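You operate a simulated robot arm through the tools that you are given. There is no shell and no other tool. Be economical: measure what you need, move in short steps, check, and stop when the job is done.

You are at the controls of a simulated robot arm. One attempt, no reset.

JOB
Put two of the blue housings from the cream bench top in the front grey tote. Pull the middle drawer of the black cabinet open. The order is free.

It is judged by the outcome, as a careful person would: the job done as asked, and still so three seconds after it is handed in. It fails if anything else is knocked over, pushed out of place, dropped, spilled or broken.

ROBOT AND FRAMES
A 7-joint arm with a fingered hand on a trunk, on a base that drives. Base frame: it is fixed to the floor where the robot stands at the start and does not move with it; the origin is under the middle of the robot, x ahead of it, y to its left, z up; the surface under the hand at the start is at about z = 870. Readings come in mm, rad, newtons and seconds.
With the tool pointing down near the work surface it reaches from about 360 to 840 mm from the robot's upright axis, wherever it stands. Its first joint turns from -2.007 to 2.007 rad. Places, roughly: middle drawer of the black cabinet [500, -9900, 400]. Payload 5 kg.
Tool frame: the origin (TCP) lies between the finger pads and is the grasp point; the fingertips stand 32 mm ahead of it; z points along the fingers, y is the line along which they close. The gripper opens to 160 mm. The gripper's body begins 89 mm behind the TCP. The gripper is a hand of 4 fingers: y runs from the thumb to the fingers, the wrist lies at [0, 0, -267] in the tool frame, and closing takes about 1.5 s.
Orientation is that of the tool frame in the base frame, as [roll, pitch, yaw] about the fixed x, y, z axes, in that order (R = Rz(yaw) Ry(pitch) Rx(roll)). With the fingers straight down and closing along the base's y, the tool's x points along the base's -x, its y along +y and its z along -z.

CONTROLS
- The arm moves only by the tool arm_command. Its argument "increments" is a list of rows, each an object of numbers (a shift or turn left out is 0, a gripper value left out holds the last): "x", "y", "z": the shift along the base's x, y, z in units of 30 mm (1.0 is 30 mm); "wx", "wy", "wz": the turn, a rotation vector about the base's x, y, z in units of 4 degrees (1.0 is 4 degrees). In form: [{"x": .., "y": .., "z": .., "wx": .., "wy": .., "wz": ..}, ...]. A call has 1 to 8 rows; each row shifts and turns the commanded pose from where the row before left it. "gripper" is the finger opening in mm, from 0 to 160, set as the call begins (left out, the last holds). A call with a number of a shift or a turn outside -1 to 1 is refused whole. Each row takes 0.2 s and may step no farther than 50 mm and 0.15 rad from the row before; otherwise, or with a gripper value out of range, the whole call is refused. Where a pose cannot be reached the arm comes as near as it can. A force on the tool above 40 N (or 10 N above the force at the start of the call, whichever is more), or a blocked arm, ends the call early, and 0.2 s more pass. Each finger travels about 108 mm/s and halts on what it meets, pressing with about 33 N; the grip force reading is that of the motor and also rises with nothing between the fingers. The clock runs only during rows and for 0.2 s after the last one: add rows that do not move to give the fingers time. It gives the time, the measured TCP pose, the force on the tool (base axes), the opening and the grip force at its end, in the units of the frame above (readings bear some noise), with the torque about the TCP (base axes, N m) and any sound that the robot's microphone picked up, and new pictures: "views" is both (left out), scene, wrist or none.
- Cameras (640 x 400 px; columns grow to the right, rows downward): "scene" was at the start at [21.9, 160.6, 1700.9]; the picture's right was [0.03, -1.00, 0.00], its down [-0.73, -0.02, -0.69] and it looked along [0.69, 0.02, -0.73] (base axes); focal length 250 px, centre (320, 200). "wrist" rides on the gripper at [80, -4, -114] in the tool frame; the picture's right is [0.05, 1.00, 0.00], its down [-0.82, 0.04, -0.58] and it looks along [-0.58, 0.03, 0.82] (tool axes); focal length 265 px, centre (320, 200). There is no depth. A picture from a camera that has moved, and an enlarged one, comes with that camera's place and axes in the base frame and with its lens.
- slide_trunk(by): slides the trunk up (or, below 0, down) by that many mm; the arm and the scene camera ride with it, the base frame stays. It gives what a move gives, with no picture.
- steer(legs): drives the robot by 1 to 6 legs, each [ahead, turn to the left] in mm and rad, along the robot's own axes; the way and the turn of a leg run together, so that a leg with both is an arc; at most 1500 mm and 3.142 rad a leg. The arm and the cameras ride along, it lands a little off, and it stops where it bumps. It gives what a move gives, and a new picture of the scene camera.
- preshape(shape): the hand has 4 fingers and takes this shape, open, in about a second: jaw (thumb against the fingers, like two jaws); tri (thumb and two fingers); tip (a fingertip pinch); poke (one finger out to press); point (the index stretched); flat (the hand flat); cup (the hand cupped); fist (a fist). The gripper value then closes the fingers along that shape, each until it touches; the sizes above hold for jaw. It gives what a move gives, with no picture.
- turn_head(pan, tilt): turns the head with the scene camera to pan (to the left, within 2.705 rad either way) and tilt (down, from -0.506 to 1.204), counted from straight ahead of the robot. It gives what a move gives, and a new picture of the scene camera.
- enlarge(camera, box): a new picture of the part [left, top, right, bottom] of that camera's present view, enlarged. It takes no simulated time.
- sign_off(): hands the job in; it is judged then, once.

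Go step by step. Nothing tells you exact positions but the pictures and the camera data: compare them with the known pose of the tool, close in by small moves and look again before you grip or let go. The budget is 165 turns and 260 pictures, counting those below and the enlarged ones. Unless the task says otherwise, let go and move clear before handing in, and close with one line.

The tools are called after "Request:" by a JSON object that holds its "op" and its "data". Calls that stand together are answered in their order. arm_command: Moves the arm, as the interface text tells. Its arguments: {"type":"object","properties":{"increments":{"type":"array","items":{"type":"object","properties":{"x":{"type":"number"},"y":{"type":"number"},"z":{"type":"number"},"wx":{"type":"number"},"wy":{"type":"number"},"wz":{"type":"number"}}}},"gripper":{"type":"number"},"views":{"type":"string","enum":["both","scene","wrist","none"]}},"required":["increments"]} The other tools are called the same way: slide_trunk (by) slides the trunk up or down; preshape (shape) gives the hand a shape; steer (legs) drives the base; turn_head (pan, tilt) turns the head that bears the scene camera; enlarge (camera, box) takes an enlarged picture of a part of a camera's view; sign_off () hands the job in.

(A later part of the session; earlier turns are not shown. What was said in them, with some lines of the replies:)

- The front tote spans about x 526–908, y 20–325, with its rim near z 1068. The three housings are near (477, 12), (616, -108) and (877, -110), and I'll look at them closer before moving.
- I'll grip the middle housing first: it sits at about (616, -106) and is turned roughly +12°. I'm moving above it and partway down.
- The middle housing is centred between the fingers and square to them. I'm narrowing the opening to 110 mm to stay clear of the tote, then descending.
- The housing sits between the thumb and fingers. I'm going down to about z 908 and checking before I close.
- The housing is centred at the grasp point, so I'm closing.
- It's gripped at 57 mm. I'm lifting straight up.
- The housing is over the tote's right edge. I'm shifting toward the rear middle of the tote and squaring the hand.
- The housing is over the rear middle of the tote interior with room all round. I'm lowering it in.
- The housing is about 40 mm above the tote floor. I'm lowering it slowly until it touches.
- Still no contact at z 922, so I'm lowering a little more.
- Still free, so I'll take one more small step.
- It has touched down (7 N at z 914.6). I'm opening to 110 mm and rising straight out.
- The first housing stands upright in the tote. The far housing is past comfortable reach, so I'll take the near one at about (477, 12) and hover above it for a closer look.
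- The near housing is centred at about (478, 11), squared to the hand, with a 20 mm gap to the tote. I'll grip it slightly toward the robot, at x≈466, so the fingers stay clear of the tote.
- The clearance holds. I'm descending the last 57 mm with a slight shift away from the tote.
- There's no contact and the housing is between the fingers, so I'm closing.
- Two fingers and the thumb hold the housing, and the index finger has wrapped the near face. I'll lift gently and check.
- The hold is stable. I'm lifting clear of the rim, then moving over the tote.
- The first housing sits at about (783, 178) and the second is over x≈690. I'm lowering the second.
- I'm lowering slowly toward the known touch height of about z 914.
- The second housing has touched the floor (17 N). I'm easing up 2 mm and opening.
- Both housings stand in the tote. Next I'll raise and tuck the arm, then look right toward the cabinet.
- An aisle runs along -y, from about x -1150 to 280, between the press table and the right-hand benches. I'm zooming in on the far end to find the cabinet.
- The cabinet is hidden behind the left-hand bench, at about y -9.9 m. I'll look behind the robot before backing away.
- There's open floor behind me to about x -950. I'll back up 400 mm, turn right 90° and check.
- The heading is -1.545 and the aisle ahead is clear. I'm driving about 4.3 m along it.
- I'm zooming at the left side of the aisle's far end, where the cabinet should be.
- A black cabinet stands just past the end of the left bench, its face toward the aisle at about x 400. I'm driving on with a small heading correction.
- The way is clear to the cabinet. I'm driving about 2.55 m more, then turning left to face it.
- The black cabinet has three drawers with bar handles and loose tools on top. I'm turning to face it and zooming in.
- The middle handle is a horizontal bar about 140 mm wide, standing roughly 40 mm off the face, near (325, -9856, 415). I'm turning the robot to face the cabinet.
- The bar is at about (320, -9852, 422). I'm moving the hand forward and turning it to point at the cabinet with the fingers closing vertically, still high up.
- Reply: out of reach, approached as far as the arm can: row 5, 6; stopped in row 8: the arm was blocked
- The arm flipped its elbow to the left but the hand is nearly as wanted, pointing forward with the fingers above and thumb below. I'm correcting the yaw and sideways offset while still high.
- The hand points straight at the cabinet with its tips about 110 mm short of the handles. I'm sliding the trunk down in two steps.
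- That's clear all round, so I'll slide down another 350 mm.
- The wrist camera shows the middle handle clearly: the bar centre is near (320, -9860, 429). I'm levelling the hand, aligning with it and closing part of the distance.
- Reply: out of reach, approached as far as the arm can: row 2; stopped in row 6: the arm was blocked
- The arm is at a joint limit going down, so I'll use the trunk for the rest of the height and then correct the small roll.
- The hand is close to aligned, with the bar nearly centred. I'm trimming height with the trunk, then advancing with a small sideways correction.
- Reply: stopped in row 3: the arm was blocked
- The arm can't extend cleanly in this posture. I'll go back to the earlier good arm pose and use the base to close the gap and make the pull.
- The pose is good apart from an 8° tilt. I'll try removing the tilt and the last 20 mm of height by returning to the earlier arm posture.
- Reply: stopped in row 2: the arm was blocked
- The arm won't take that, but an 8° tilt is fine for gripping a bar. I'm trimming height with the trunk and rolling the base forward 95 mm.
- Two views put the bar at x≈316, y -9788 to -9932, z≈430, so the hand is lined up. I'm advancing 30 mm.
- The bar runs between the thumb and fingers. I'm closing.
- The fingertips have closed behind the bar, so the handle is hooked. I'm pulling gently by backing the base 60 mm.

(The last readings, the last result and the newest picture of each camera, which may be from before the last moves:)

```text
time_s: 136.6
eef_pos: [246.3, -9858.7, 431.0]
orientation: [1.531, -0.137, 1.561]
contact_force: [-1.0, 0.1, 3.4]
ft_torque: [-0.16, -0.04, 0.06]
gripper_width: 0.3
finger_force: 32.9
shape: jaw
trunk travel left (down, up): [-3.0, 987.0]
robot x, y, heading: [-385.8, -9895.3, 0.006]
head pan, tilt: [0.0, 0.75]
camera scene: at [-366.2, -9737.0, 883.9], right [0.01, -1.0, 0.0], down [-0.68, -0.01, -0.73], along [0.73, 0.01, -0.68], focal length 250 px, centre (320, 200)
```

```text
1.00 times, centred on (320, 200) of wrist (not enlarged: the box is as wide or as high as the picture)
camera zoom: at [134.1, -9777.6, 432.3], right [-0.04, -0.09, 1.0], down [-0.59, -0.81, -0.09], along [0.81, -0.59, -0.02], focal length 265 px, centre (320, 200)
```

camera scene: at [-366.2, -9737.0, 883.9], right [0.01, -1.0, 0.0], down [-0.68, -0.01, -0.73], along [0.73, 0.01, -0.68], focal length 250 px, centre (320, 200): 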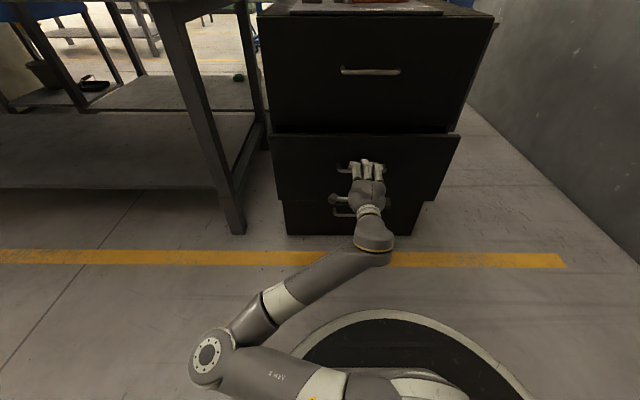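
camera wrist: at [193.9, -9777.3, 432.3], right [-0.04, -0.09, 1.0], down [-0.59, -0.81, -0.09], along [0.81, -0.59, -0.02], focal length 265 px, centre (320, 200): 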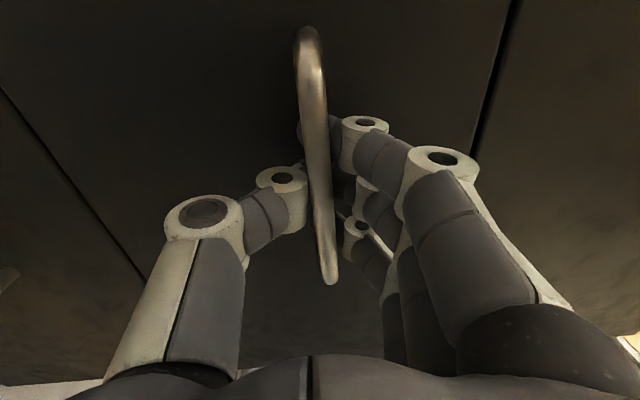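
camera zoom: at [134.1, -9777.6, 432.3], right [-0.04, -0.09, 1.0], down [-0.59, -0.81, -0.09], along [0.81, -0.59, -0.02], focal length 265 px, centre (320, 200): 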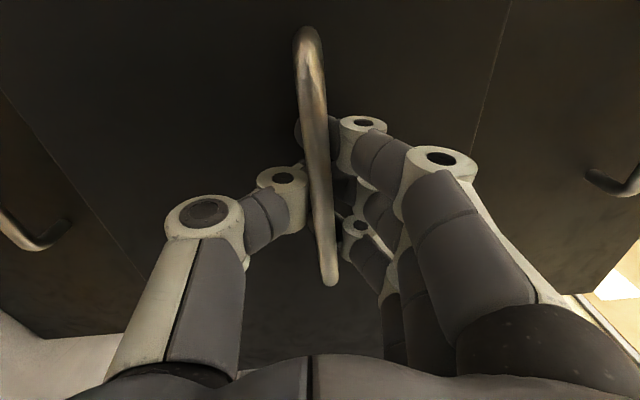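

The drawer is sliding out freely, following the hand. I'm backing another 110 mm.

Request:
{"op": "steer", "data": {"legs": [[-110, 0]]}}

```text
time_s: 137.8
eef_pos: [134.5, -9861.0, 430.5]
orientation: [1.53, -0.137, 1.564]
contact_force: [-0.3, 10.3, 1.9]
ft_torque: [-0.19, -0.06, 0.11]
gripper_width: 0.0
finger_force: 33.0
shape: jaw
trunk travel left (down, up): [-3.0, 987.0]
robot x, y, heading: [-500.5, -9894.5, 0.012]
head pan, tilt: [0.0, 0.75]
camera scene: at [-476.9, -9737.8, 883.9], right [0.01, -1.0, 0.0], down [-0.68, -0.01, -0.73], along [0.73, 0.01, -0.68], focal length 250 px, centre (320, 200)
```

scene: 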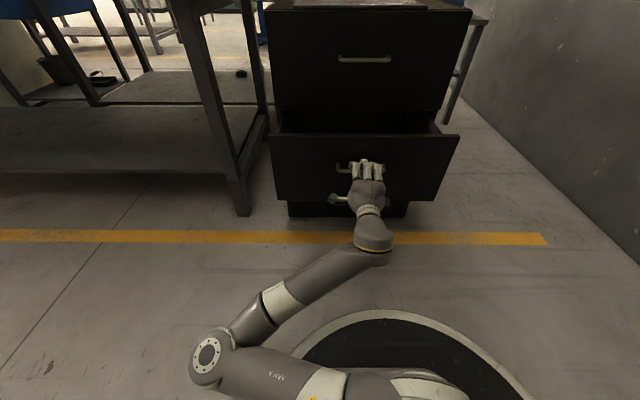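

The drawer is about 170 mm open. I'm pulling 90 mm more in two stages, watching the force.

Request:
{"op": "steer", "data": {"legs": [[-50, 0]]}}

Request:
{"op": "steer", "data": {"legs": [[-40, 0]]}}

```text
time_s: 138.7
eef_pos: [85.5, -9859.7, 429.9]
orientation: [1.53, -0.138, 1.565]
contact_force: [0.2, 2.8, 0.9]
ft_torque: [-0.15, -0.06, 0.06]
gripper_width: 0.1
finger_force: 33.8
shape: jaw
trunk travel left (down, up): [-3.0, 987.0]
robot x, y, heading: [-547.0, -9897.9, 0.008]
head pan, tilt: [0.0, 0.75]
camera scene: at [-527.5, -9738.4, 883.9], right [0.01, -1.0, 0.0], down [-0.68, -0.01, -0.73], along [0.73, 0.01, -0.68], focal length 250 px, centre (320, 200)
```

scene: 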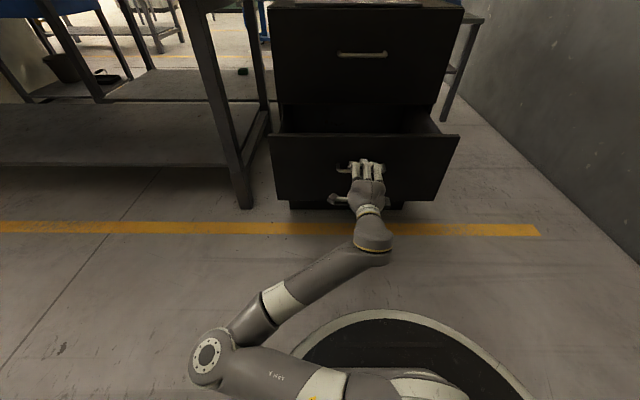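

```text
time_s: 139.6
eef_pos: [45.7, -9859.7, 429.7]
orientation: [1.529, -0.138, 1.567]
contact_force: [1.1, 3.7, 0.4]
ft_torque: [-0.17, -0.03, 0.04]
gripper_width: 0.1
finger_force: 33.2
shape: jaw
trunk travel left (down, up): [-3.0, 987.0]
robot x, y, heading: [-591.5, -9894.6, 0.013]
head pan, tilt: [0.0, 0.75]
camera scene: at [-567.0, -9738.8, 883.9], right [0.01, -1.0, 0.0], down [-0.68, -0.01, -0.73], along [0.73, 0.01, -0.68], focal length 250 px, centre (320, 200)
```

scene: 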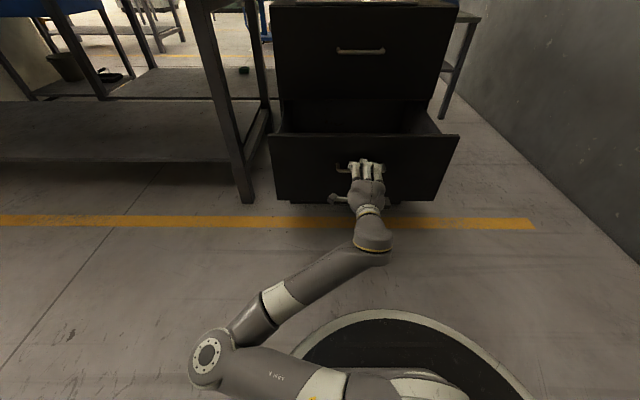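

It's about 260 mm open with no stop felt, and there's still room behind the robot. One more 50 mm pull.

Request:
{"op": "steer", "data": {"legs": [[-50, 0]]}}

```text
time_s: 140.5
eef_pos: [-4.3, -9858.8, 430.1]
orientation: [1.529, -0.141, 1.567]
contact_force: [1.0, -0.1, 0.1]
ft_torque: [-0.12, -0.08, -0.02]
gripper_width: 0.1
finger_force: 32.5
shape: jaw
trunk travel left (down, up): [-3.0, 987.0]
robot x, y, heading: [-641.1, -9899.1, 0.009]
head pan, tilt: [0.0, 0.75]
camera scene: at [-617.1, -9739.3, 883.9], right [0.01, -1.0, 0.0], down [-0.68, -0.01, -0.73], along [0.73, 0.01, -0.68], focal length 250 px, centre (320, 200)
```

scene: 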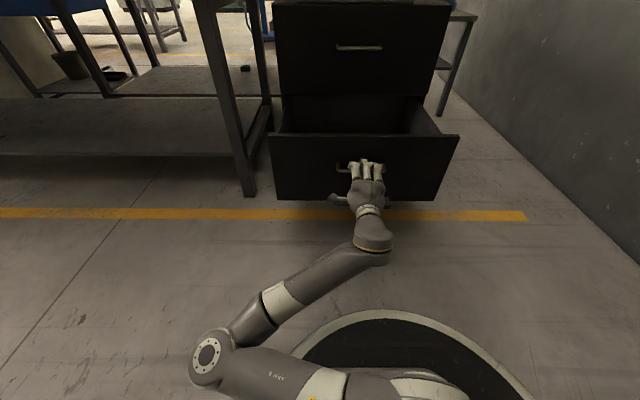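

The drawer is about 310 mm out. I'm opening the fingers to let go.

Request:
{"op": "arm_command", "data": {"increments": [{}, {}, {}, {}, {}, {}], "gripper": 115, "views": "wrist"}}

```text
time_s: 141.9
eef_pos: [-5.6, -9859.8, 429.6]
orientation: [1.53, -0.14, 1.567]
contact_force: [-0.3, -0.3, -1.3]
ft_torque: [0.03, 0.01, 0.0]
gripper_width: 114.7
finger_force: 0.0
shape: jaw
trunk travel left (down, up): [-3.0, 987.0]
robot x, y, heading: [-640.7, -9899.1, 0.01]
head pan, tilt: [0.0, 0.75]
camera wrist: at [-117.0, -9778.3, 432.6], right [-0.04, -0.09, 1.0], down [-0.58, -0.81, -0.09], along [0.81, -0.58, -0.02], focal length 265 px, centre (320, 200)
```

wrist: 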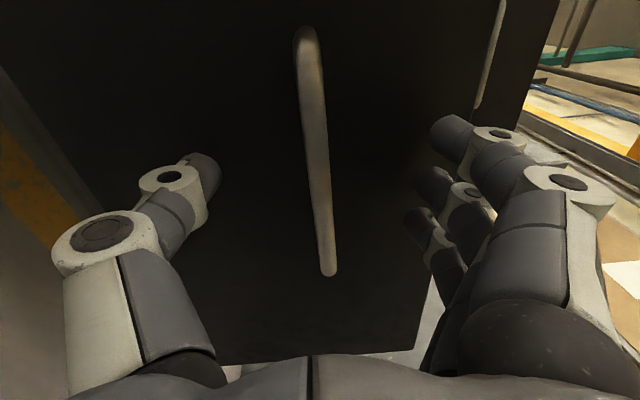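

The fingers are clear of the bar. I'm backing the base 90 mm straight away from the drawer.

Request:
{"op": "steer", "data": {"legs": [[-90, 0]]}}

Request:
{"op": "turn_head", "data": {"pan": -0.1, "tilt": 0.4}}

```text
time_s: 143.0
eef_pos: [-94.8, -9861.6, 429.9]
orientation: [1.532, -0.138, 1.565]
contact_force: [-0.5, 0.4, 0.6]
ft_torque: [0.03, 0.0, 0.01]
gripper_width: 114.7
finger_force: 0.1
shape: jaw
trunk travel left (down, up): [-3.0, 987.0]
robot x, y, heading: [-731.0, -9898.6, 0.004]
head pan, tilt: [0.0, 0.75]
camera scene: at [-707.7, -9740.2, 883.9], right [0.01, -1.0, 0.0], down [-0.68, -0.01, -0.73], along [0.73, 0.01, -0.68], focal length 250 px, centre (320, 200)
```

scene: 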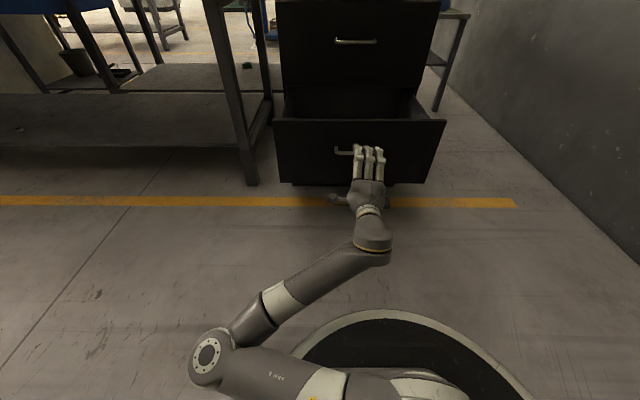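

```text
time_s: 143.9
eef_pos: [-94.5, -9860.7, 429.9]
orientation: [1.531, -0.138, 1.564]
contact_force: [1.1, 1.4, -0.6]
ft_torque: [-0.02, 0.01, 0.02]
gripper_width: 114.7
finger_force: 0.1
shape: jaw
trunk travel left (down, up): [-3.0, 987.0]
robot x, y, heading: [-728.4, -9899.4, 0.009]
head pan, tilt: [-0.099, 0.4]
camera scene: at [-698.3, -9749.3, 914.9], right [-0.09, -1.0, 0.0], down [-0.39, 0.04, -0.92], along [0.92, -0.08, -0.39], focal length 250 px, centre (320, 200)
```

scene: 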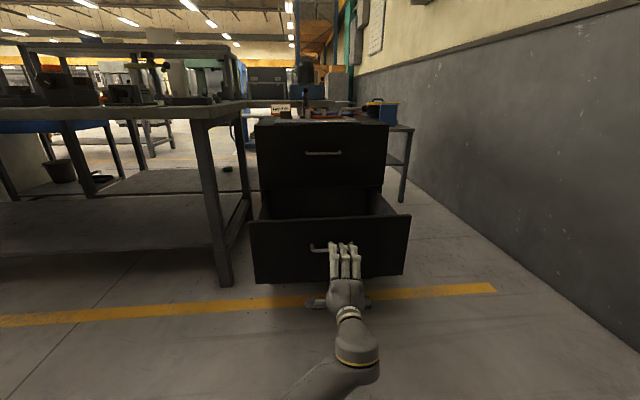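

The middle drawer stays open, the tools on the cabinet are undisturbed, the hand is clear, and both housings are in the front tote. I'm handing in.

Request:
{"op": "sign_off", "data": {}}

```text
The job is handed in.
```

Two blue housings are standing in the front grey tote, and the middle drawer of the black cabinet is pulled out about 310 mm. Nothing else was seen to be disturbed.
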